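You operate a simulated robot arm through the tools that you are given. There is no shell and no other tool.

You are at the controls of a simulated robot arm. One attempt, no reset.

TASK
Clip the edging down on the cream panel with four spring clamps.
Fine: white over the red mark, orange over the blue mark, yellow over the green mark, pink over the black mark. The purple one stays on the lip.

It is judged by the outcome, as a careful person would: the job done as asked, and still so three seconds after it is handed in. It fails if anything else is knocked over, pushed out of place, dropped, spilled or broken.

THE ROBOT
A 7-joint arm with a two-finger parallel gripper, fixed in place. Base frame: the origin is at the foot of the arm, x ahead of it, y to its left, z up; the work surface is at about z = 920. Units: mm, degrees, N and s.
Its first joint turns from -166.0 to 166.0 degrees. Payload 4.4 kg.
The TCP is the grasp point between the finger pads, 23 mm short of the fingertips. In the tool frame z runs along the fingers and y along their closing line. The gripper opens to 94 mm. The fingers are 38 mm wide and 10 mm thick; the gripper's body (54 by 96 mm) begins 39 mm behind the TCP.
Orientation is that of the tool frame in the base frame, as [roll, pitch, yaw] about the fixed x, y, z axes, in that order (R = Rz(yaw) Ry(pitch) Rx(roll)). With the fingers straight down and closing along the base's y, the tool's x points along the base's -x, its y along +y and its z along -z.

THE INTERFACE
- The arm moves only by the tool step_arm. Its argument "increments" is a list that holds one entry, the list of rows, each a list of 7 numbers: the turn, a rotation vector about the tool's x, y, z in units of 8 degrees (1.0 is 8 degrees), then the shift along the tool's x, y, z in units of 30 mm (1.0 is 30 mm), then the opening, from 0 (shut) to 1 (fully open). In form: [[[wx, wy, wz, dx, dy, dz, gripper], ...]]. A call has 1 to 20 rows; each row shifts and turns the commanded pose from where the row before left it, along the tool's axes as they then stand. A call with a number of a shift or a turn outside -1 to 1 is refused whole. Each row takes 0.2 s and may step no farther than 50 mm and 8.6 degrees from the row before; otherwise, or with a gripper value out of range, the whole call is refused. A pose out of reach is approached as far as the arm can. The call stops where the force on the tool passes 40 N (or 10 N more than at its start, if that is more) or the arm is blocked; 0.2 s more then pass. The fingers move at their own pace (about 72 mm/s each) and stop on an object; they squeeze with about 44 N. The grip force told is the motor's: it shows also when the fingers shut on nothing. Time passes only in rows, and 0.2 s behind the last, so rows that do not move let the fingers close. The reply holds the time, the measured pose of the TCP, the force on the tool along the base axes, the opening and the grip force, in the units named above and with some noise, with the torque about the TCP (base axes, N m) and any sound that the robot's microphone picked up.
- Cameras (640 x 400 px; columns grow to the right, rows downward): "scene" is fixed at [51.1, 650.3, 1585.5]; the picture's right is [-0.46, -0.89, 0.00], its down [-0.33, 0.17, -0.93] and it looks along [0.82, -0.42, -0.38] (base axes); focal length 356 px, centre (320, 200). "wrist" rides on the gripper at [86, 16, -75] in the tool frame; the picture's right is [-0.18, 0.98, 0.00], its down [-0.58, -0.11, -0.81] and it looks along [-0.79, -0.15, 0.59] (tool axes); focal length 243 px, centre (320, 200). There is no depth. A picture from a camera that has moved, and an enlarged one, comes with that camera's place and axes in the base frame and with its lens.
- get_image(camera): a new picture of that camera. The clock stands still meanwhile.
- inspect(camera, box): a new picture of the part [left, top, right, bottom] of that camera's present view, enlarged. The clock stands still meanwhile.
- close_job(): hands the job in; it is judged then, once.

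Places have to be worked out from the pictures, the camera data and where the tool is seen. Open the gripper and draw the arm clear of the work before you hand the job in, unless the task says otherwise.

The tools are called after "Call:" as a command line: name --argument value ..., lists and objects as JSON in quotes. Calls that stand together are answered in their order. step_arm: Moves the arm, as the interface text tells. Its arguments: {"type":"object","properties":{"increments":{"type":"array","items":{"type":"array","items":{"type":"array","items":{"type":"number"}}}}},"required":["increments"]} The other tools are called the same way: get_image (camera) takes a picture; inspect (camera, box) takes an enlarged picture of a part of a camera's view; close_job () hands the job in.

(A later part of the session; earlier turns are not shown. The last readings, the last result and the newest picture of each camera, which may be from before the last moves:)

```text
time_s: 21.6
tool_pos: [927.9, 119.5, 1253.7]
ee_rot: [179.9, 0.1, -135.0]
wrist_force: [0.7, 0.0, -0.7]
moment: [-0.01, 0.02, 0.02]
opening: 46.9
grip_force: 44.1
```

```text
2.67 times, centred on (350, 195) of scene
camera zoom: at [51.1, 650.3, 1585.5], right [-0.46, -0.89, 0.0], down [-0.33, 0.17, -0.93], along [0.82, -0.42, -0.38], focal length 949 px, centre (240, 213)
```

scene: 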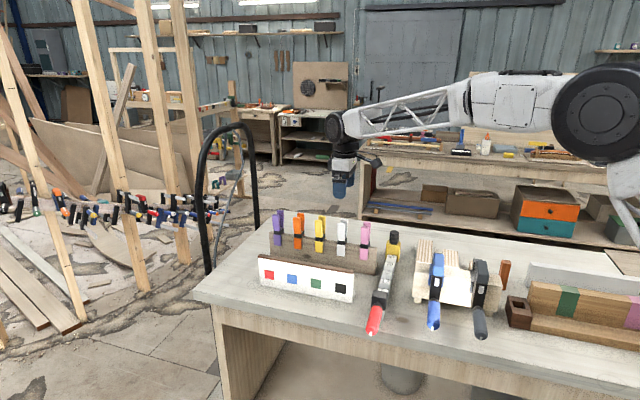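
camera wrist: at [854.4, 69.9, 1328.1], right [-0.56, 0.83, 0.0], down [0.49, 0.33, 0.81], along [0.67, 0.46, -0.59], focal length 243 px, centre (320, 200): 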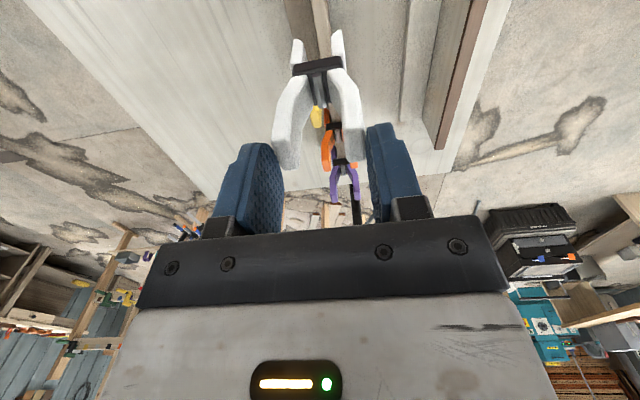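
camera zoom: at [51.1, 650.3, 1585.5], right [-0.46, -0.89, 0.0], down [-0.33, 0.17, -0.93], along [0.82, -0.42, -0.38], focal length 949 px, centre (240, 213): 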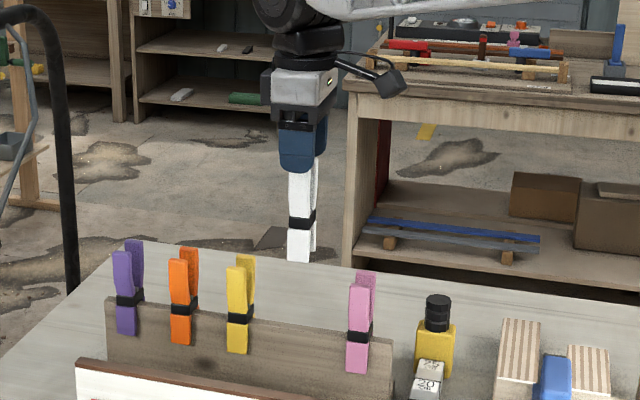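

White is held vertically. Let me zoom the wrist view to find the jaw gap's position relative to the TCP.

Call:
inspect --camera "wrist" --box '[260, 20, 380, 180]'

Call:
inspect --camera "scene" --box '[335, 155, 375, 225]'

```text
2.50 times, centred on (320, 100) of wrist
camera zoom: at [854.4, 69.9, 1328.1], right [-0.56, 0.83, 0.0], down [0.49, 0.33, 0.81], along [0.67, 0.46, -0.59], focal length 606 px, centre (320, 450)
```

zoom: 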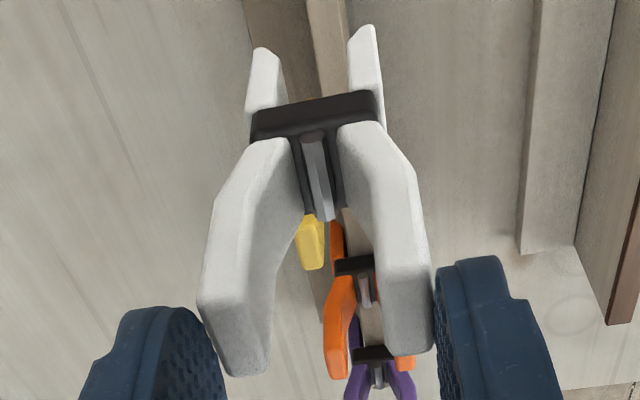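

```text
5.71 times, centred on (355, 190) of scene
camera zoom: at [51.1, 650.3, 1585.5], right [-0.46, -0.89, 0.0], down [-0.33, 0.17, -0.93], along [0.82, -0.42, -0.38], focal length 2034 px, centre (120, 257)
```

zoom: 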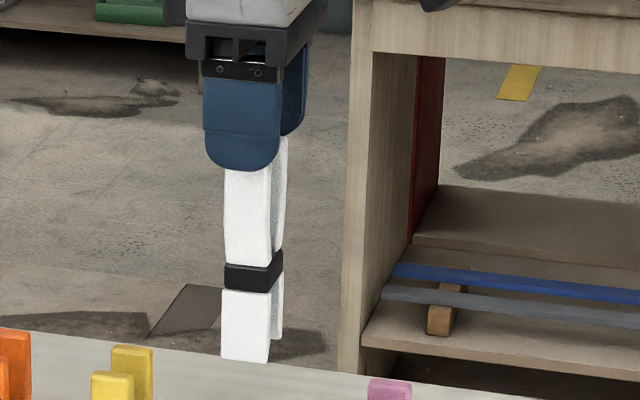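

The clip hangs about 1 mm from the TCP centre line. I carry it high across to above the red mark, estimated TCP target (945, 364).

Call:
step_arm --increments '[[[0, 0, 0, -0.3, 0.3, 0, 0], [0, 0, 0, -0.8, 0.67, 0, 0], [0, 0, 0, -0.9, 0.8, 0, 0], [0, 0, 0, -0.9, 0.8, 0, 0], [0, 0, 0, -0.9, 0.8, 0, 0], [0, 0, 0, -0.9, 0.8, 0, 0], [0, 0, 0, -0.8, 0.7, 0, 0], [0, 0, 0, -0.5, 0.4, 0, 0], [0, 0, 0, 0, 0, 0, 0], [0, 0, 0, 0, 0, 0, 0]]]'

Call:
get_image --camera "wrist"

Call:
get_image --camera "scene"

```text
time_s: 23.8
tool_pos: [943.0, 358.8, 1254.1]
ee_rot: [-180.0, 0.0, -134.9]
wrist_force: [-0.5, 0.2, -1.4]
moment: [0.02, 0.02, -0.04]
opening: 47.0
grip_force: 43.8
```

```text
taken
camera wrist: at [869.8, 309.7, 1328.3], right [-0.56, 0.83, 0.0], down [0.49, 0.33, 0.81], along [0.67, 0.46, -0.59], focal length 243 px, centre (320, 200)
```

wrist: 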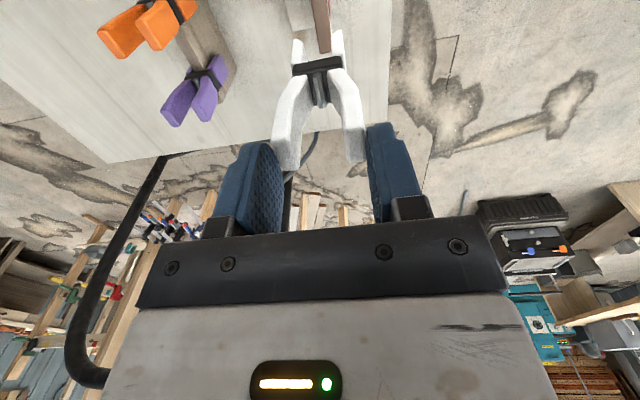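

```text
taken
```

scene: 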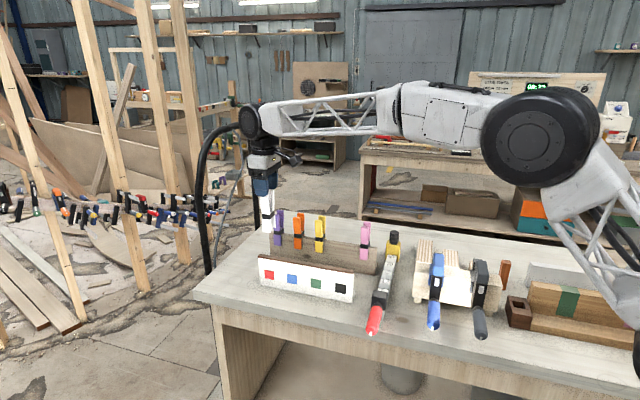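

Call:
inspect --camera "wrist" --box '[270, 0, 370, 120]'

Call:
inspect --camera "scene" --box '[230, 180, 310, 300]'

```text
3.33 times, centred on (320, 60) of wrist
camera zoom: at [869.8, 309.7, 1328.3], right [-0.56, 0.83, 0.0], down [0.49, 0.33, 0.81], along [0.67, 0.46, -0.59], focal length 809 px, centre (320, 667)
```

zoom: 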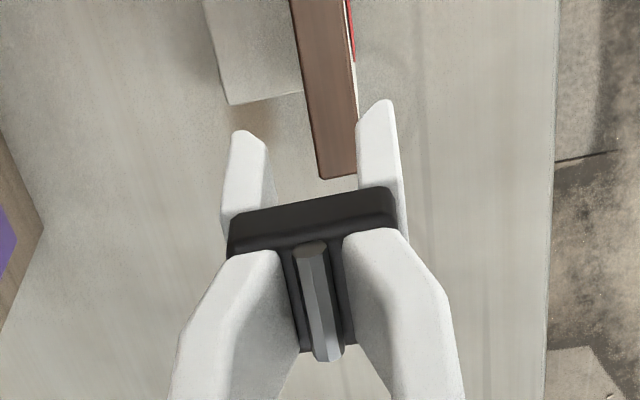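

```text
3.33 times, centred on (270, 240) of scene
camera zoom: at [51.1, 650.3, 1585.5], right [-0.46, -0.89, 0.0], down [-0.33, 0.17, -0.93], along [0.82, -0.42, -0.38], focal length 1186 px, centre (487, 67)
```

zoom: 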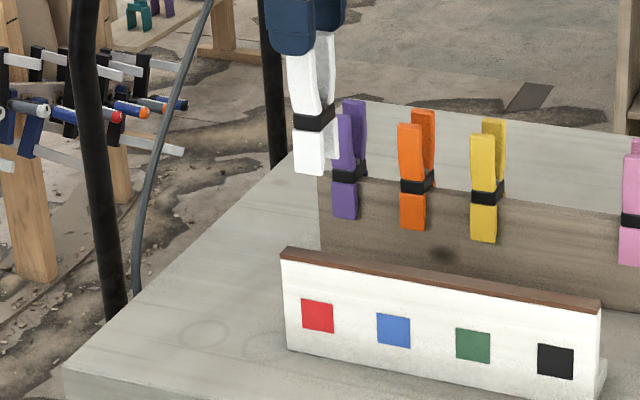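

Wrist and scene views agree that the clip is centred across the panel (x−y≈582) and about 5–6 mm short of the red mark along it. I shift that much and lower until the jaw tips are just above the edging.

Call:
step_arm --increments '[[[0, 0, 0, -0.18, 0, 0, 0], [0, 0, 0, 0, 0, 0.5, 0], [0, 0, 0, 0, 0, 0.7, 0], [0, 0, 0, 0, 0, 0.7, 0], [0, 0, 0, 0, 0, 0.5, 0], [0, 0, 0, 0, 0, 0, 0], [0, 0, 0, 0, 0, 0, 0]]]'

Call:
inspect --camera "wrist" --box '[270, 0, 370, 120]'

Call:
inspect --camera "scene" --box '[235, 190, 315, 300]'

```text
time_s: 25.4
tool_pos: [947.4, 362.9, 1182.7]
ee_rot: [180.0, 0.0, -135.0]
wrist_force: [-0.2, -0.4, -0.7]
moment: [0.01, 0.0, -0.02]
opening: 46.9
grip_force: 43.9
```

```text
3.33 times, centred on (320, 60) of wrist
camera zoom: at [873.1, 313.4, 1256.5], right [-0.56, 0.83, 0.0], down [0.49, 0.33, 0.81], along [0.67, 0.46, -0.59], focal length 809 px, centre (320, 667)
```

zoom: 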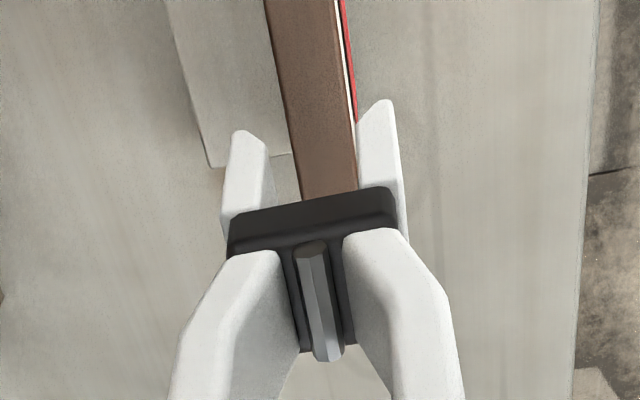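

```text
3.64 times, centred on (275, 245) of scene
camera zoom: at [51.1, 650.3, 1585.5], right [-0.46, -0.89, 0.0], down [-0.33, 0.17, -0.93], along [0.82, -0.42, -0.38], focal length 1294 px, centre (484, 36)
```

zoom: 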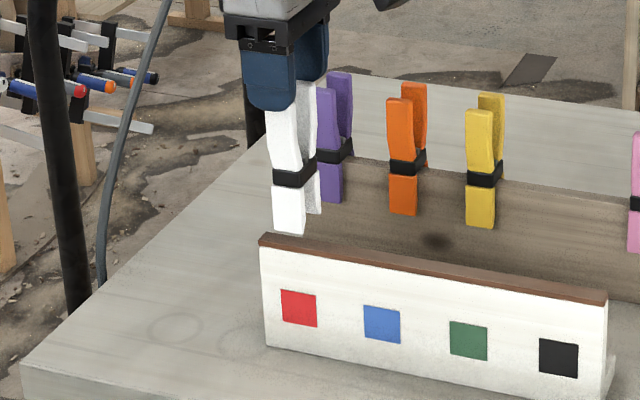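

Call:
inspect --camera "wrist" --box '[285, 0, 350, 70]'

Call:
inspect --camera "scene" --box '[250, 210, 300, 290]'

```text
5.71 times, centred on (318, 35) of wrist
camera zoom: at [873.1, 313.4, 1256.5], right [-0.56, 0.83, 0.0], down [0.49, 0.33, 0.81], along [0.67, 0.46, -0.59], focal length 1386 px, centre (334, 1143)
```

zoom: 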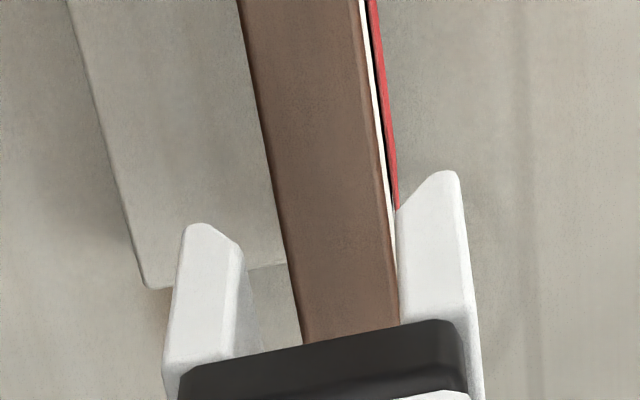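

```text
5.00 times, centred on (275, 250) of scene
camera zoom: at [51.1, 650.3, 1585.5], right [-0.46, -0.89, 0.0], down [-0.33, 0.17, -0.93], along [0.82, -0.42, -0.38], focal length 1779 px, centre (545, -50)
```

zoom: 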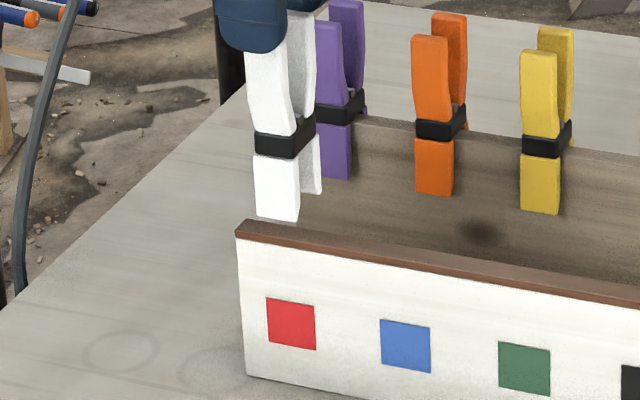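

The jaw gap (~22 mm) straddles the ~15 mm edging with about 3 mm each side. I trim 2 mm back and 0.7 mm sideways, then lower so the jaw tips pass the edging.

Call:
step_arm --increments '[[[0, 0, 0, 0.07, 0.025, 0, 0], [0, 0, 0, 0, 0, 0.25, 0], [0, 0, 0, 0, 0, 0.25, 0], [0, 0, 0, 0, 0, 0.25, 0], [0, 0, 0, 0, 0, 0.25, 0], [0, 0, 0, 0, 0, 0, 0], [0, 0, 0, 0, 0, 0, 0]]]'

Call:
inspect --camera "wrist" --box '[285, 0, 350, 70]'

Call:
inspect --camera "scene" --box '[250, 210, 300, 290]'

```text
time_s: 27.0
tool_pos: [946.0, 362.6, 1151.9]
ee_rot: [179.9, 0.1, -134.9]
wrist_force: [-0.4, -0.1, 0.2]
moment: [0.03, 0.03, -0.01]
opening: 46.8
grip_force: 43.8
```

```text
5.71 times, centred on (318, 35) of wrist
camera zoom: at [871.8, 312.4, 1226.4], right [-0.56, 0.83, 0.0], down [0.49, 0.33, 0.81], along [0.67, 0.46, -0.59], focal length 1386 px, centre (334, 1143)
```

zoom: 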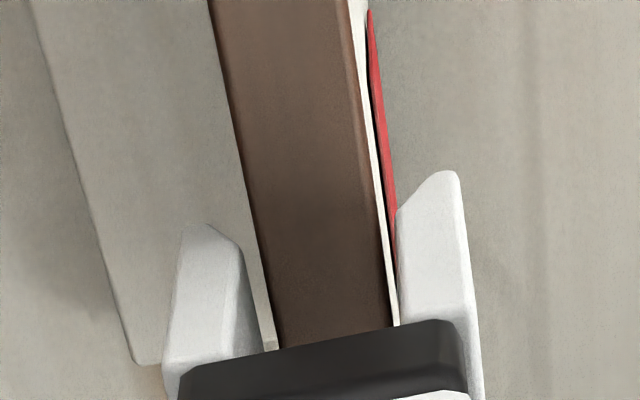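

```text
5.00 times, centred on (275, 250) of scene
camera zoom: at [51.1, 650.3, 1585.5], right [-0.46, -0.89, 0.0], down [-0.33, 0.17, -0.93], along [0.82, -0.42, -0.38], focal length 1779 px, centre (545, -50)
```

zoom: 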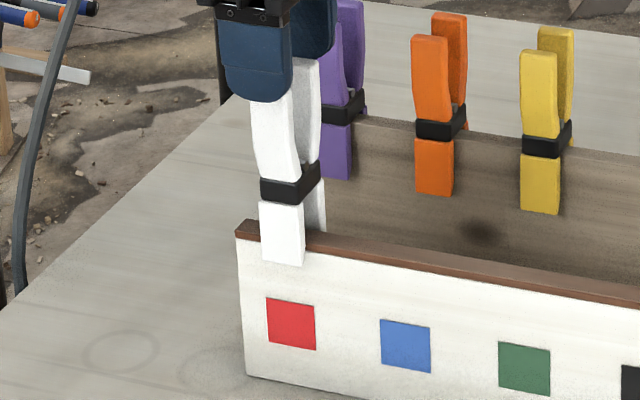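

The jaws straddle the edging without contact and line up over red. I continue down slowly toward the seated depth.

Call:
step_arm --increments '[[[0, 0, 0, 0, 0, 0.2, 0], [0, 0, 0, 0, 0, 0.2, 0], [0, 0, 0, 0, 0, 0.2, 0], [0, 0, 0, 0, 0, 0.2, 0], [0, 0, 0, 0, 0, 0.1, 0], [0, 0, 0, 0, 0, 0, 0]]]'

Call:
inspect --camera "wrist" --box '[285, 0, 350, 70]'

Call:
inspect --camera "scene" --box '[250, 210, 300, 290]'

```text
time_s: 28.4
tool_pos: [945.1, 361.5, 1124.9]
ee_rot: [-180.0, 0.0, -135.1]
wrist_force: [0.3, 0.5, -1.5]
moment: [0.01, -0.02, 0.02]
opening: 46.9
grip_force: 44.5
```

```text
5.71 times, centred on (318, 35) of wrist
camera zoom: at [871.7, 312.7, 1199.4], right [-0.56, 0.83, 0.0], down [0.49, 0.33, 0.81], along [0.67, 0.46, -0.59], focal length 1386 px, centre (334, 1143)
```

zoom: 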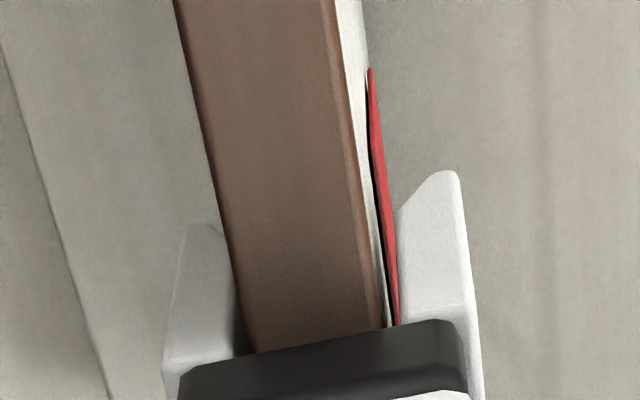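

```text
5.00 times, centred on (275, 250) of scene
camera zoom: at [51.1, 650.3, 1585.5], right [-0.46, -0.89, 0.0], down [-0.33, 0.17, -0.93], along [0.82, -0.42, -0.38], focal length 1779 px, centre (545, -50)
```

zoom: 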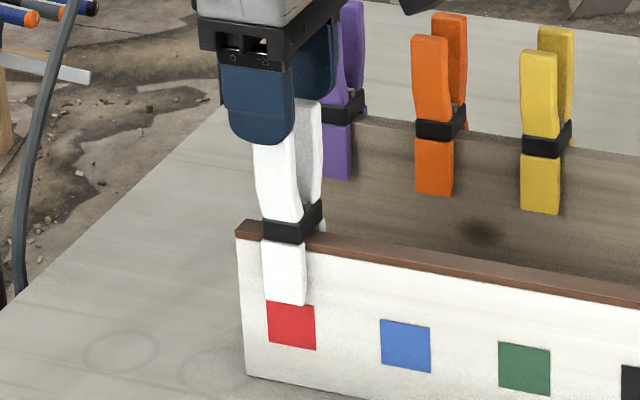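

Call:
inspect --camera "scene" --box '[258, 235, 288, 275]'

Call:
inspect --camera "scene" --box '[290, 215, 340, 260]'

```text
10.00 times, centred on (273, 255) of scene
camera zoom: at [51.1, 650.3, 1585.5], right [-0.46, -0.89, 0.0], down [-0.33, 0.17, -0.93], along [0.82, -0.42, -0.38], focal length 3559 px, centre (790, -350)
```

zoom: 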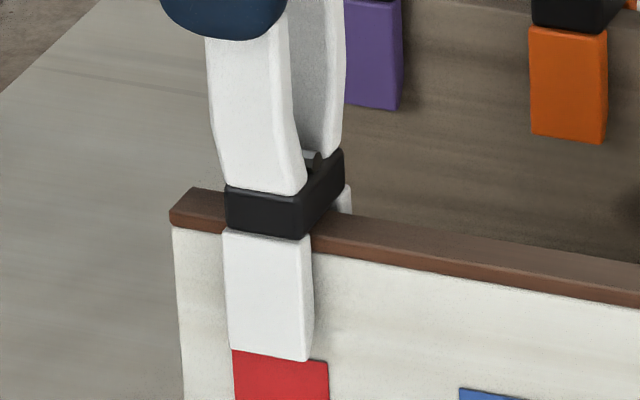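

```text
8.89 times, centred on (315, 238) of scene
camera zoom: at [51.1, 650.3, 1585.5], right [-0.46, -0.89, 0.0], down [-0.33, 0.17, -0.93], along [0.82, -0.42, -0.38], focal length 3163 px, centre (364, -133)
```

zoom: 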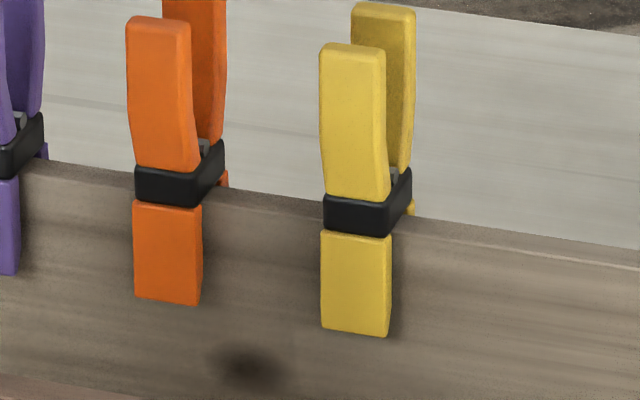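

On the panel the edging shows about 3–4 mm lower in the throat than the rail does, matching the height figure. I lower 3.5 mm more, then check force before releasing.

Call:
step_arm --increments '[[[0, 0, 0, 0, 0, 0.06, 0], [0, 0, 0, 0, 0, 0.06, 0], [0, 0, 0, 0, 0, 0, 0]]]'

Call:
inspect --camera "scene" --box '[258, 235, 288, 275]'

```text
time_s: 29.2
tool_pos: [944.9, 362.0, 1123.7]
ee_rot: [-180.0, 0.1, -134.9]
wrist_force: [-3.3, -0.9, 13.9]
moment: [-0.13, 0.36, -0.03]
opening: 46.9
grip_force: 43.9
```

```text
10.00 times, centred on (273, 255) of scene
camera zoom: at [51.1, 650.3, 1585.5], right [-0.46, -0.89, 0.0], down [-0.33, 0.17, -0.93], along [0.82, -0.42, -0.38], focal length 3559 px, centre (790, -350)
```

zoom: 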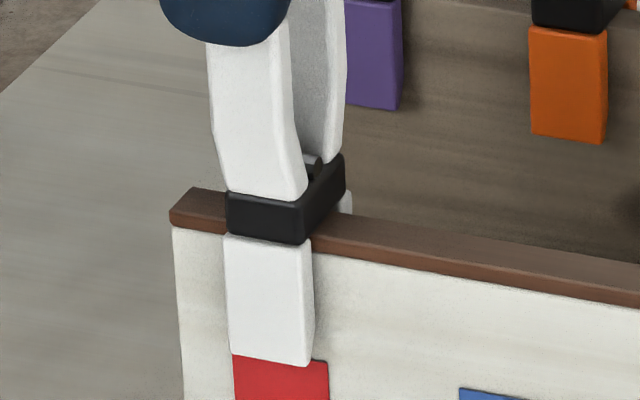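

The throat has touched the edging (14 N up), so it is fully seated. I ease up 1 mm to unload it and then open the fingers.

Call:
step_arm --increments '[[[0, 0, 0, 0, 0, -0.04, 0], [0, 0, 0, 0, 0, 0, 0]]]'

```text
time_s: 29.8
tool_pos: [945.3, 361.7, 1123.3]
ee_rot: [-180.0, -0.1, -134.9]
wrist_force: [2.9, -0.1, 10.7]
moment: [-0.1, -0.2, -0.01]
opening: 46.9
grip_force: 44.2
```

Call:
step_arm --increments '[[[0, 0, 0, 0, 0, -0.04, 0], [0, 0, 0, 0, 0, 0, 0], [0, 0, 0, 0, 0, 0, 0]]]'

Call:
inspect --camera "wrist" --box '[190, 0, 460, 240]'

```text
time_s: 30.6
tool_pos: [945.1, 362.3, 1124.6]
ee_rot: [180.0, -0.1, -135.0]
wrist_force: [0.3, -1.0, -0.9]
moment: [0.0, 0.01, -0.02]
opening: 47.1
grip_force: 44.3
```

```text
1.67 times, centred on (325, 120) of wrist
camera zoom: at [871.5, 312.6, 1197.7], right [-0.56, 0.83, 0.0], down [0.49, 0.33, 0.81], along [0.66, 0.46, -0.59], focal length 404 px, centre (312, 333)
```

zoom: 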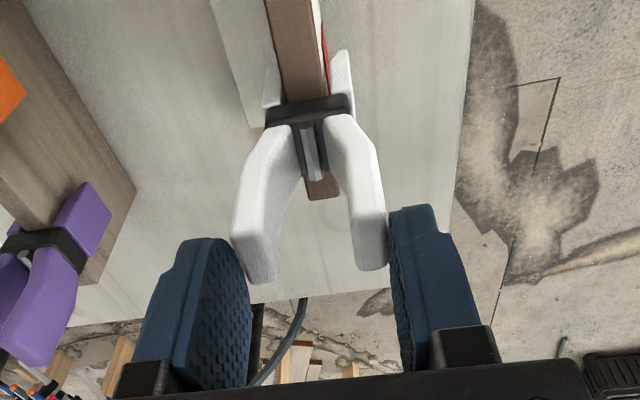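

Unloaded now and well centred. I open gradually to let the clip take hold, and look.

Call:
step_arm --increments '[[[0, 0, 0, 0, 0, 0, 0.52], [0, 0, 0, 0, 0, 0, 0.56], [0, 0, 0, 0, 0, 0, 0.65], [0, 0, 0, 0, 0, 0, 0.65]]]'

Call:
inspect --camera "wrist" --box '[190, 0, 460, 240]'

Call:
inspect --camera "scene" --box '[250, 210, 300, 290]'

```text
time_s: 31.6
tool_pos: [945.7, 361.7, 1124.4]
ee_rot: [179.9, -0.1, -135.1]
wrist_force: [-0.7, -0.1, 0.6]
moment: [-0.02, -0.03, 0.01]
opening: 61.1
grip_force: 0.1
```

```text
1.67 times, centred on (325, 120) of wrist
camera zoom: at [871.6, 312.5, 1198.5], right [-0.56, 0.83, 0.0], down [0.49, 0.33, 0.81], along [0.67, 0.46, -0.59], focal length 404 px, centre (312, 333)
```

zoom: 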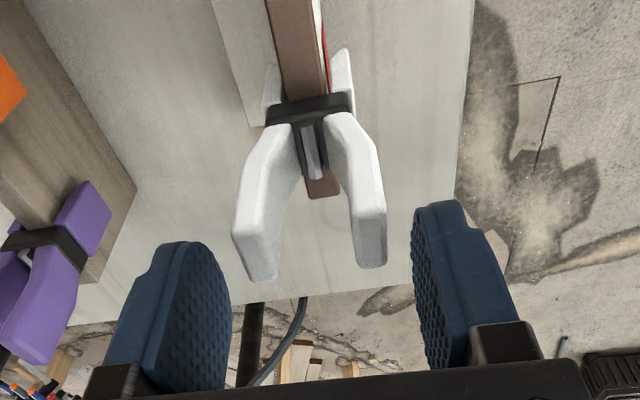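

```text
5.00 times, centred on (275, 250) of scene
camera zoom: at [51.1, 650.3, 1585.5], right [-0.46, -0.89, 0.0], down [-0.33, 0.17, -0.93], along [0.82, -0.42, -0.38], focal length 1779 px, centre (545, -50)
```

zoom: 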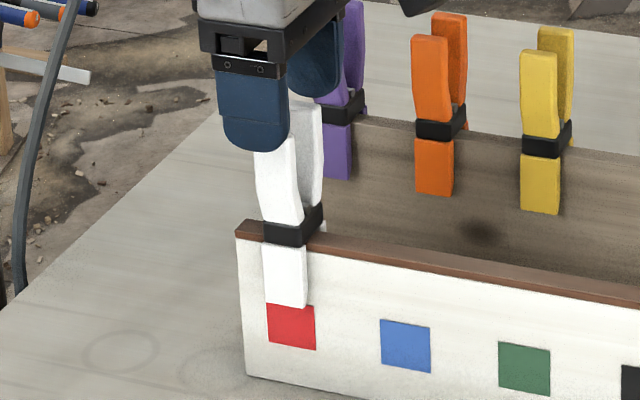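

White is clamped upright over red. I back straight up and move above the orange clip.

Call:
step_arm --increments '[[[0, 0, 0, 0, 0, -0.3, 0.7], [0, 0, 0, 0, 0, -1, 0.8], [0, 0, 0, 0, 0, -1, 1], [0, 0, 0, 0, 0, -1, 1], [0, 0, 0, 0, 0, -0.7, 1], [0, 0, 0, 0.2, -0.87, 0, 1], [0, 0, 0, 0.2, -0.87, 0, 1], [0, 0, 0, 0.2, -0.87, 0, 1], [0, 0, 0, 0.2, -0.87, 0, 1], [0, 0, 0, 0.2, -0.87, 0, 1], [0, 0, 0, 0.2, -0.87, 0, 1], [0, 0, 0, 0, 0, 0, 1], [0, 0, 0, 0, 0, 0, 1]]]'

Call:
get_image --camera "wrist"

Call:
get_image --camera "scene"

```text
time_s: 34.4
tool_pos: [1031.0, 225.1, 1244.6]
ee_rot: [-180.0, 0.0, -134.9]
wrist_force: [-0.4, -0.5, -0.7]
moment: [0.0, 0.0, 0.0]
opening: 94.1
grip_force: 0.0
```

```text
taken
camera wrist: at [956.9, 175.9, 1317.9], right [-0.56, 0.83, 0.0], down [0.49, 0.33, 0.81], along [0.67, 0.46, -0.59], focal length 243 px, centre (320, 200)
```

wrist: 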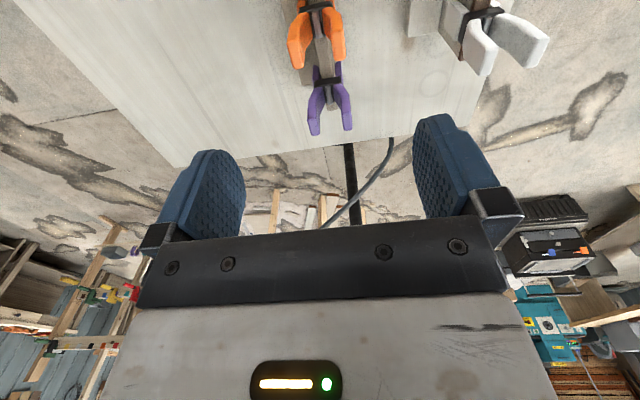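

```text
taken
```

scene: 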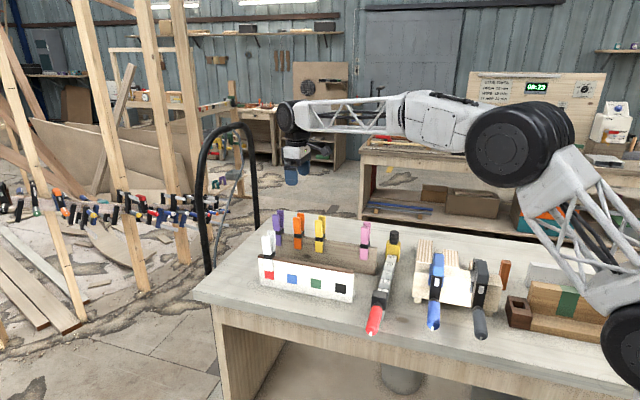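

Call:
inspect --camera "wrist" --box '[270, 0, 370, 100]'

Call:
inspect --camera "scene" --box '[250, 200, 370, 300]'

```text
4.00 times, centred on (320, 50) of wrist
camera zoom: at [956.9, 175.9, 1317.9], right [-0.56, 0.83, 0.0], down [0.49, 0.33, 0.81], along [0.67, 0.46, -0.59], focal length 970 px, centre (320, 800)
```

zoom: 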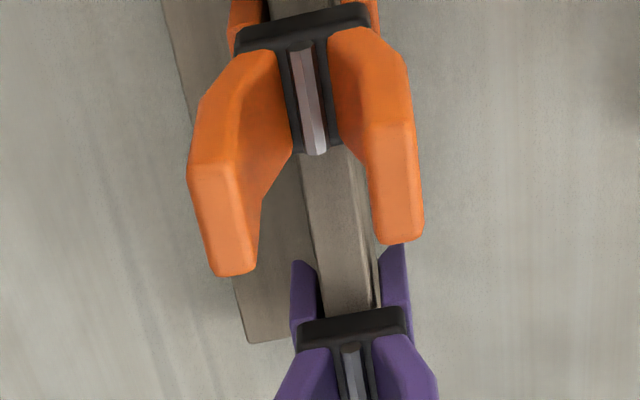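

```text
4.00 times, centred on (310, 250) of scene
camera zoom: at [51.1, 650.3, 1585.5], right [-0.46, -0.89, 0.0], down [-0.33, 0.17, -0.93], along [0.82, -0.42, -0.38], focal length 1424 px, centre (360, 0)
```

zoom: 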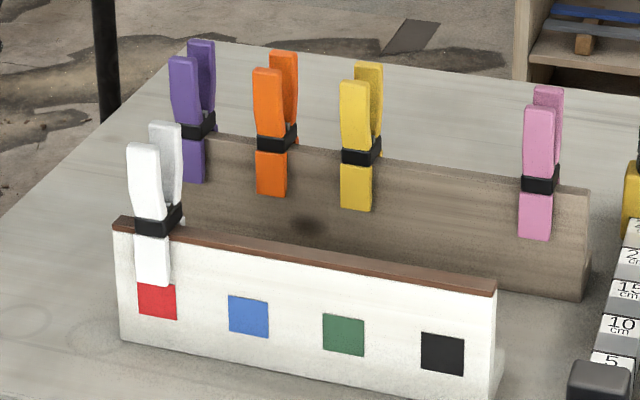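

Orange's handle tops measure at about (1032.6, 225.2). I shift 2 mm each way and descend in stages, since this is near the reach limit.

Call:
step_arm --increments '[[[0, 0, 0, -0.06, -0.07, 0, 1], [0, 0, 0, 0, 0, 0.8, 1], [0, 0, 0, 0, 0, 0.8, 1], [0, 0, 0, 0, 0, 0.8, 1], [0, 0, 0, 0, 0, 0.5, 1], [0, 0, 0, 0, 0, 0, 1], [0, 0, 0, 0, 0, 0, 1]]]'

Call:
get_image --camera "wrist"

Call:
inspect --camera "wrist" --box '[250, 20, 390, 170]'

```text
time_s: 36.0
tool_pos: [1032.6, 224.8, 1156.9]
ee_rot: [-180.0, 0.0, -135.1]
wrist_force: [-0.1, -0.2, 0.0]
moment: [0.0, -0.01, -0.02]
opening: 93.9
grip_force: 0.1
```

```text
taken
camera wrist: at [959.4, 176.0, 1230.5], right [-0.56, 0.83, 0.0], down [0.49, 0.33, 0.81], along [0.67, 0.46, -0.59], focal length 243 px, centre (320, 200)
```

wrist: 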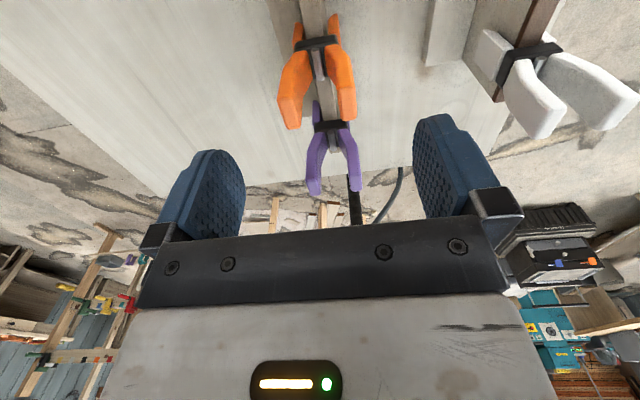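

```text
2.67 times, centred on (320, 95) of wrist
camera zoom: at [959.4, 176.0, 1230.5], right [-0.56, 0.83, 0.0], down [0.49, 0.33, 0.81], along [0.67, 0.46, -0.59], focal length 647 px, centre (320, 480)
```

zoom: 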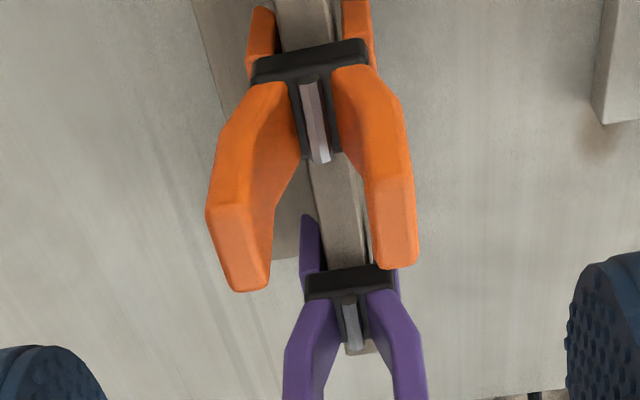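

Centred within 1 mm and still in reach. I go down to the gripping height (TCP 1118.5) and squeeze the handle ends.

Call:
step_arm --increments '[[[0, 0, 0, 0, 0, 0.64, 1], [0, 0, 0, 0, 0, 0.64, 1], [0, 0, 0, 0, 0, 0, 1], [0, 0, 0, 0, 0, 0, 0.6], [0, 0, 0, 0, 0, 0, 0.6], [0, 0, 0, 0, 0, 0, 0.5], [0, 0, 0, 0, 0, 0, 0.4], [0, 0, 0, 0, 0, 0, 0.2], [0, 0, 0, 0, 0, 0, 0], [0, 0, 0, 0, 0, 0, 0]]]'

Call:
inspect --camera "wrist" --box '[190, 20, 460, 240]'

Call:
inspect --camera "scene" --box '[250, 190, 350, 290]'

```text
time_s: 38.2
tool_pos: [1032.7, 225.5, 1118.1]
ee_rot: [-180.0, 0.0, -135.0]
wrist_force: [-1.0, -0.3, -0.1]
moment: [0.0, 0.0, -0.01]
opening: 46.9
grip_force: 44.1
```

```text
1.82 times, centred on (325, 130) of wrist
camera zoom: at [959.4, 176.0, 1193.0], right [-0.56, 0.83, 0.0], down [0.49, 0.33, 0.81], along [0.67, 0.46, -0.59], focal length 441 px, centre (311, 327)
```

zoom: 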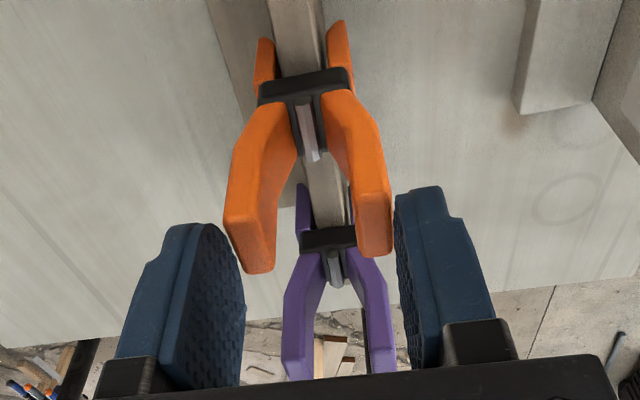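

```text
4.00 times, centred on (300, 240) of scene
camera zoom: at [51.1, 650.3, 1585.5], right [-0.46, -0.89, 0.0], down [-0.33, 0.17, -0.93], along [0.82, -0.42, -0.38], focal length 1424 px, centre (400, 40)
```

zoom: 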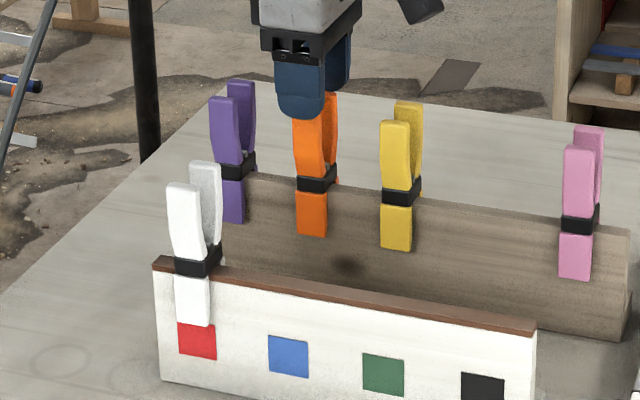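

Orange is gripped (46.9 mm, same as white). I test-lift gently, then raise.

Call:
step_arm --increments '[[[0, 0, 0, 0, 0, -0.06, 0], [0, 0, 0, 0, 0, -0.06, 0], [0, 0, 0, 0, 0, 0, 0]]]'

Call:
inspect --camera "scene" --box '[250, 190, 350, 290]'

```text
time_s: 39.0
tool_pos: [1033.2, 225.2, 1122.2]
ee_rot: [-180.0, 0.0, -135.0]
wrist_force: [-1.0, 0.3, -0.6]
moment: [-0.01, -0.02, 0.01]
opening: 47.4
grip_force: 44.0
```

```text
4.00 times, centred on (300, 240) of scene
camera zoom: at [51.1, 650.3, 1585.5], right [-0.46, -0.89, 0.0], down [-0.33, 0.17, -0.93], along [0.82, -0.42, -0.38], focal length 1424 px, centre (400, 40)
```

zoom: 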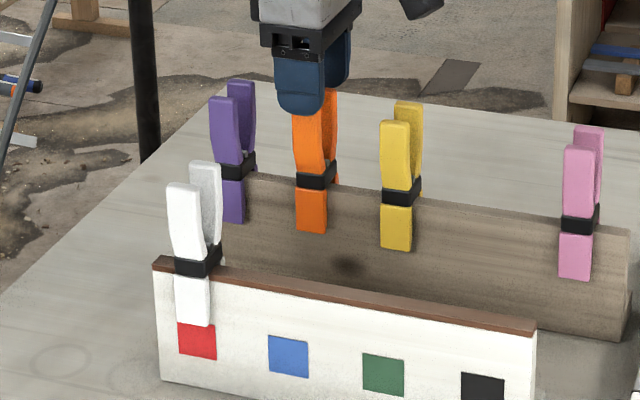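

Lifts freely again. I raise orange clear and carry it to above the blue mark.

Call:
step_arm --increments '[[[0, 0, 0, 0, 0, -0.3, 0], [0, 0, 0, 0, 0, -0.7, 0], [0, 0, 0, 0, 0, -0.9, 0], [0, 0, 0, 0, 0, -0.9, 0], [0, 0, 0, 0, 0, -0.9, 0], [0, 0, 0, 0, 0, -0.7, 0], [0, 0, 0, 0.1, 0.4, 0, 0], [0, 0, 0, 0.2, 0.8, 0, 0], [0, 0, 0, 0.23, 0.9, 0, 0], [0, 0, 0, 0.23, 0.9, 0, 0], [0, 0, 0, 0.23, 0.9, 0, 0], [0, 0, 0, 0.2, 0.8, 0, 0], [0, 0, 0, 0.17, 0.59, 0, 0], [0, 0, 0, 0, 0, 0, 0], [0, 0, 0, 0, 0, 0, 0]]]'

Call:
inspect --camera "wrist" --box '[260, 0, 380, 130]'

Call:
inspect --camera "scene" --box '[240, 170, 360, 300]'

```text
time_s: 42.2
tool_pos: [891.8, 310.3, 1254.4]
ee_rot: [180.0, 0.0, -135.0]
wrist_force: [0.2, -0.3, -1.0]
moment: [-0.04, -0.04, -0.03]
opening: 47.1
grip_force: 43.7
```

```text
3.08 times, centred on (320, 65) of wrist
camera zoom: at [818.8, 260.1, 1329.1], right [-0.56, 0.83, 0.0], down [0.49, 0.33, 0.81], along [0.67, 0.46, -0.59], focal length 746 px, centre (320, 615)
```

zoom: 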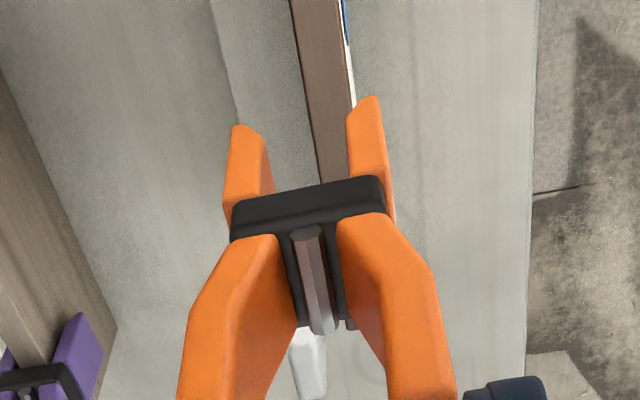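

```text
3.08 times, centred on (300, 235) of scene
camera zoom: at [51.1, 650.3, 1585.5], right [-0.46, -0.89, 0.0], down [-0.33, 0.17, -0.93], along [0.82, -0.42, -0.38], focal length 1095 px, centre (382, 92)
```

zoom: 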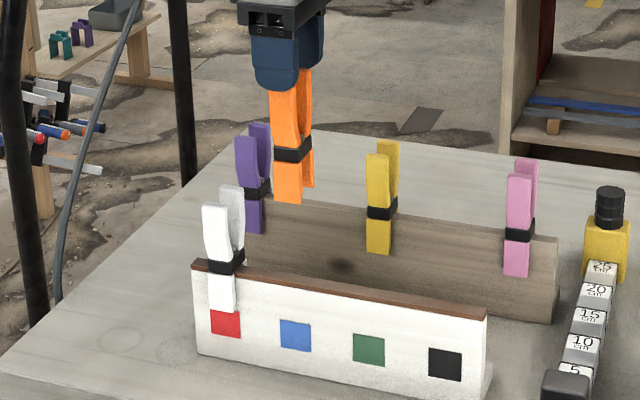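

Orange is within about 1 mm of blue along the panel. I lower it to just above the edging and check the gap across.

Call:
step_arm --increments '[[[0, 0, 0, 0, 0, 0.5, 0], [0, 0, 0, 0, 0, 0.7, 0], [0, 0, 0, 0, 0, 0.7, 0], [0, 0, 0, 0, 0, 0.45, 0], [0, 0, 0, 0, 0, 0, 0], [0, 0, 0, 0, 0, 0, 0]]]'

Call:
inspect --camera "wrist" --box '[285, 0, 350, 70]'

Call:
inspect --camera "scene" --box '[250, 210, 330, 300]'

```text
time_s: 43.6
tool_pos: [892.0, 309.6, 1183.3]
ee_rot: [180.0, -0.1, -135.0]
wrist_force: [0.0, -0.6, -1.1]
moment: [0.01, 0.0, -0.02]
opening: 47.1
grip_force: 44.2
```

```text
5.71 times, centred on (318, 35) of wrist
camera zoom: at [818.6, 259.7, 1257.9], right [-0.56, 0.83, 0.0], down [0.49, 0.33, 0.81], along [0.67, 0.46, -0.59], focal length 1386 px, centre (334, 1143)
```

zoom: 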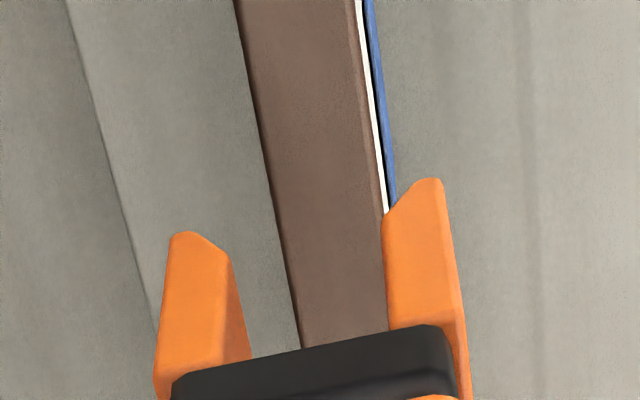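

```text
4.44 times, centred on (290, 255) of scene
camera zoom: at [51.1, 650.3, 1585.5], right [-0.46, -0.89, 0.0], down [-0.33, 0.17, -0.93], along [0.82, -0.42, -0.38], focal length 1582 px, centre (453, -44)
```

zoom: 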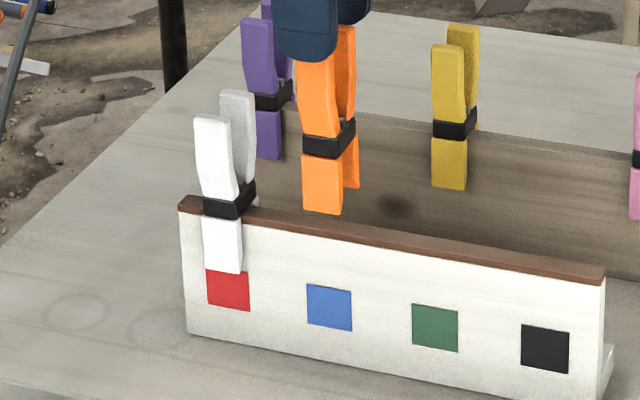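

The jaws are about 1.8 mm off centre across the edging, so I shift that much, then lower past the edging.

Call:
step_arm --increments '[[[0, 0, 0, -0.03, 0.06, 0, 0], [0, 0, 0, 0, 0, 0.15, 0], [0, 0, 0, 0, 0, 0.25, 0], [0, 0, 0, 0, 0, 0.25, 0], [0, 0, 0, 0, 0, 0.25, 0], [0, 0, 0, 0, 0, 0, 0], [0, 0, 0, 0, 0, 0, 0]]]'

Call:
inspect --camera "wrist" --box '[285, 0, 350, 70]'

Call:
inspect --camera "scene" --box '[250, 210, 330, 300]'

```text
time_s: 45.2
tool_pos: [891.9, 311.5, 1157.0]
ee_rot: [-179.9, 0.0, -135.0]
wrist_force: [0.4, 0.4, -0.3]
moment: [0.0, 0.0, 0.03]
opening: 47.0
grip_force: 44.3
```

```text
5.71 times, centred on (318, 35) of wrist
camera zoom: at [818.1, 261.0, 1231.2], right [-0.56, 0.83, 0.0], down [0.49, 0.33, 0.81], along [0.67, 0.46, -0.59], focal length 1386 px, centre (334, 1143)
```

zoom: 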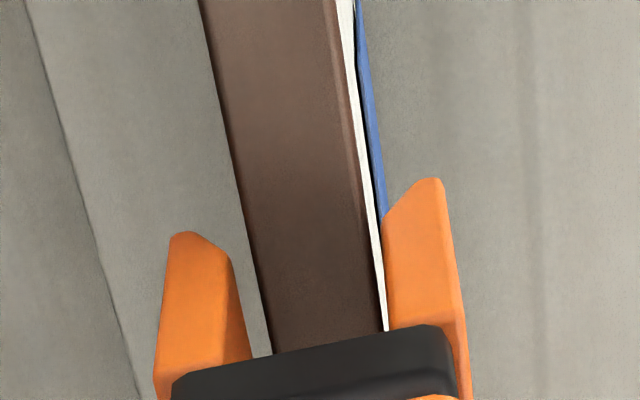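

```text
4.44 times, centred on (290, 255) of scene
camera zoom: at [51.1, 650.3, 1585.5], right [-0.46, -0.89, 0.0], down [-0.33, 0.17, -0.93], along [0.82, -0.42, -0.38], focal length 1582 px, centre (453, -44)
```

zoom: 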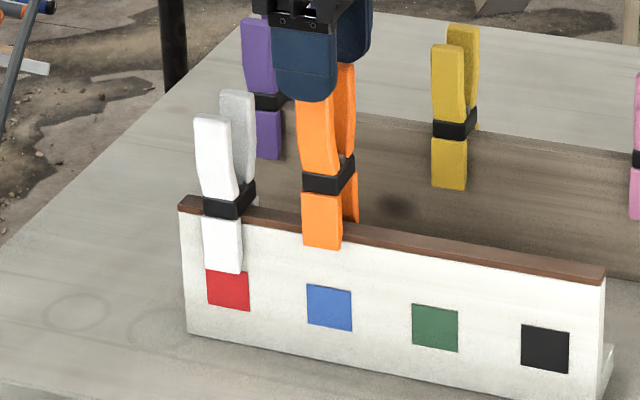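

Both jaws clear the edging (about 3.6 and 2.2 mm). I trim 0.7 mm and continue to the seat.

Call:
step_arm --increments '[[[0, 0, 0, 0, 0.024, 0, 0], [0, 0, 0, 0, 0, 0.2, 0], [0, 0, 0, 0, 0, 0.2, 0], [0, 0, 0, 0, 0, 0.2, 0], [0, 0, 0, 0, 0, 0.2, 0], [0, 0, 0, 0, 0, 0.15, 0], [0, 0, 0, 0, 0, 0.05, 0], [0, 0, 0, 0, 0, 0, 0]]]'

Call:
inspect --camera "scene" --box '[258, 225, 308, 285]'

Call:
inspect --camera "wrist" --box '[285, 0, 350, 70]'

```text
time_s: 47.0
tool_pos: [891.9, 312.2, 1128.0]
ee_rot: [-180.0, 0.0, -135.0]
wrist_force: [-0.1, 0.8, -0.9]
moment: [0.02, 0.0, 0.01]
opening: 46.9
grip_force: 44.0
```

```text
6.67 times, centred on (283, 255) of scene
camera zoom: at [51.1, 650.3, 1585.5], right [-0.46, -0.89, 0.0], down [-0.33, 0.17, -0.93], along [0.82, -0.42, -0.38], focal length 2372 px, centre (567, -167)
```

zoom: 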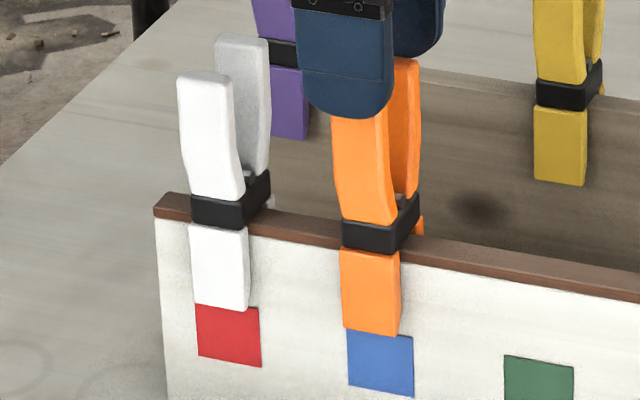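

```text
5.71 times, centred on (318, 35) of wrist
camera zoom: at [817.4, 261.8, 1201.0], right [-0.56, 0.83, 0.0], down [0.49, 0.33, 0.81], along [0.67, 0.46, -0.59], focal length 1386 px, centre (334, 1143)
```

zoom: 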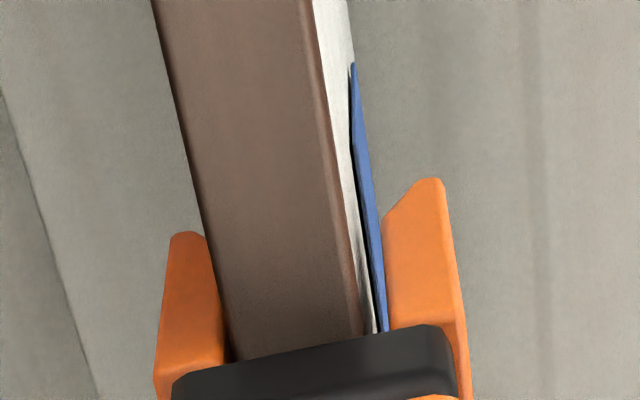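

Orange sits centred over blue, about 3 mm above the seat. I lower the rest in small steps watching for contact.

Call:
step_arm --increments '[[[0, 0, 0, 0, 0, 0.05, 0], [0, 0, 0, 0, 0, 0.05, 0], [0, 0, 0, 0, 0, 0, 0]]]'

```text
time_s: 47.8
tool_pos: [891.4, 312.4, 1124.7]
ee_rot: [-179.9, 0.0, -134.9]
wrist_force: [-1.0, -0.9, 7.0]
moment: [-0.06, 0.1, 0.0]
opening: 46.9
grip_force: 44.1
```

Contact felt (7 N). I unload slightly and release gradually.

Call:
step_arm --increments '[[[0, 0, 0, 0, 0, -0.03, 0], [0, 0, 0, 0, 0, 0, 0], [0, 0, 0, 0, 0, 0, 0.52], [0, 0, 0, 0, 0, 0, 0.56], [0, 0, 0, 0, 0, 0, 0.65], [0, 0, 0, 0, 0, 0, 0.65]]]'

Call:
inspect --camera "scene" --box '[250, 200, 330, 300]'

Call:
get_image --camera "wrist"

```text
time_s: 49.2
tool_pos: [891.7, 310.2, 1125.4]
ee_rot: [180.0, 0.0, -135.1]
wrist_force: [-0.3, -0.4, -1.1]
moment: [0.01, 0.0, 0.02]
opening: 61.1
grip_force: 0.1
```

```text
4.00 times, centred on (290, 250) of scene
camera zoom: at [51.1, 650.3, 1585.5], right [-0.46, -0.89, 0.0], down [-0.33, 0.17, -0.93], along [0.82, -0.42, -0.38], focal length 1424 px, centre (440, 0)
```

zoom: 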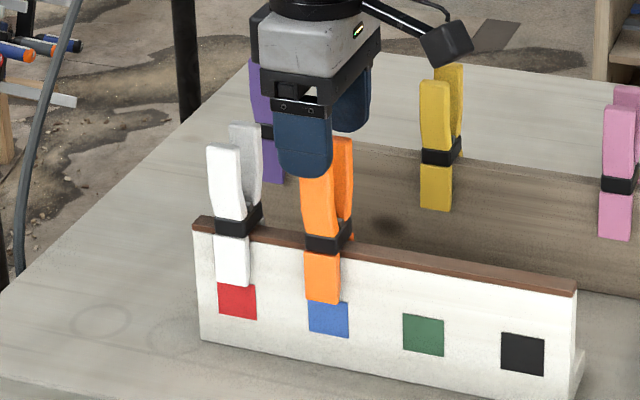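

```text
taken
camera wrist: at [817.5, 261.6, 1199.2], right [-0.56, 0.83, 0.0], down [0.49, 0.33, 0.81], along [0.67, 0.46, -0.59], focal length 243 px, centre (320, 200)
```

wrist: 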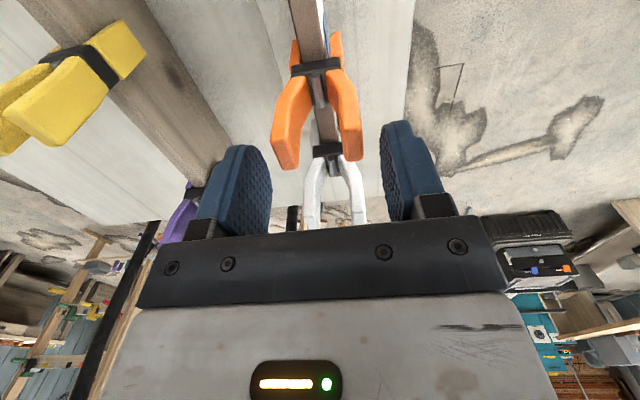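

Orange is clamped over blue. I rise straight up and move above the yellow clip.

Call:
step_arm --increments '[[[0, 0, 0, 0, 0, -0.3, 0.7], [0, 0, 0, 0, 0, -1, 0.8], [0, 0, 0, 0, 0, -1, 1], [0, 0, 0, 0, 0, -1, 1], [0, 0, 0, 0, 0, -0.7, 1], [0, 0, 0, 0.2, -0.89, 0, 1], [0, 0, 0, 0.2, -0.89, 0, 1], [0, 0, 0, 0.2, -0.89, 0, 1], [0, 0, 0, 0.2, -0.89, 0, 1], [0, 0, 0, 0.2, -0.89, 0, 1], [0, 0, 0, 0.2, -0.89, 0, 1], [0, 0, 0, 0, 0, 0, 1], [0, 0, 0, 0, 0, 0, 1]]]'

Call:
inspect --camera "wrist" --box '[270, 0, 370, 100]'

Call:
inspect --camera "scene" --box '[250, 170, 390, 300]'

```text
time_s: 52.0
tool_pos: [979.3, 172.5, 1245.8]
ee_rot: [-180.0, 0.0, -135.1]
wrist_force: [1.0, -0.4, -0.1]
moment: [0.02, 0.0, 0.01]
opening: 94.0
grip_force: 0.0
```

```text
4.00 times, centred on (320, 50) of wrist
camera zoom: at [905.3, 122.8, 1319.1], right [-0.56, 0.83, 0.0], down [0.49, 0.33, 0.81], along [0.67, 0.46, -0.59], focal length 970 px, centre (320, 800)
```

zoom: 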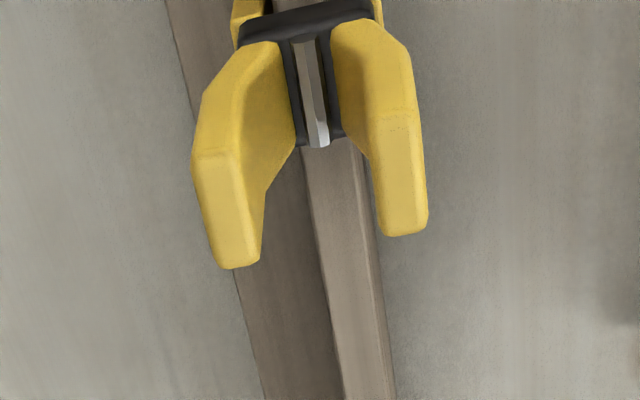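

```text
3.08 times, centred on (320, 235) of scene
camera zoom: at [51.1, 650.3, 1585.5], right [-0.46, -0.89, 0.0], down [-0.33, 0.17, -0.93], along [0.82, -0.42, -0.38], focal length 1095 px, centre (320, 92)
```

zoom: 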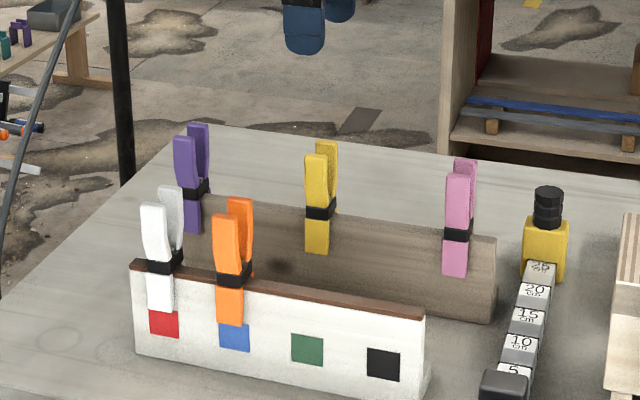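

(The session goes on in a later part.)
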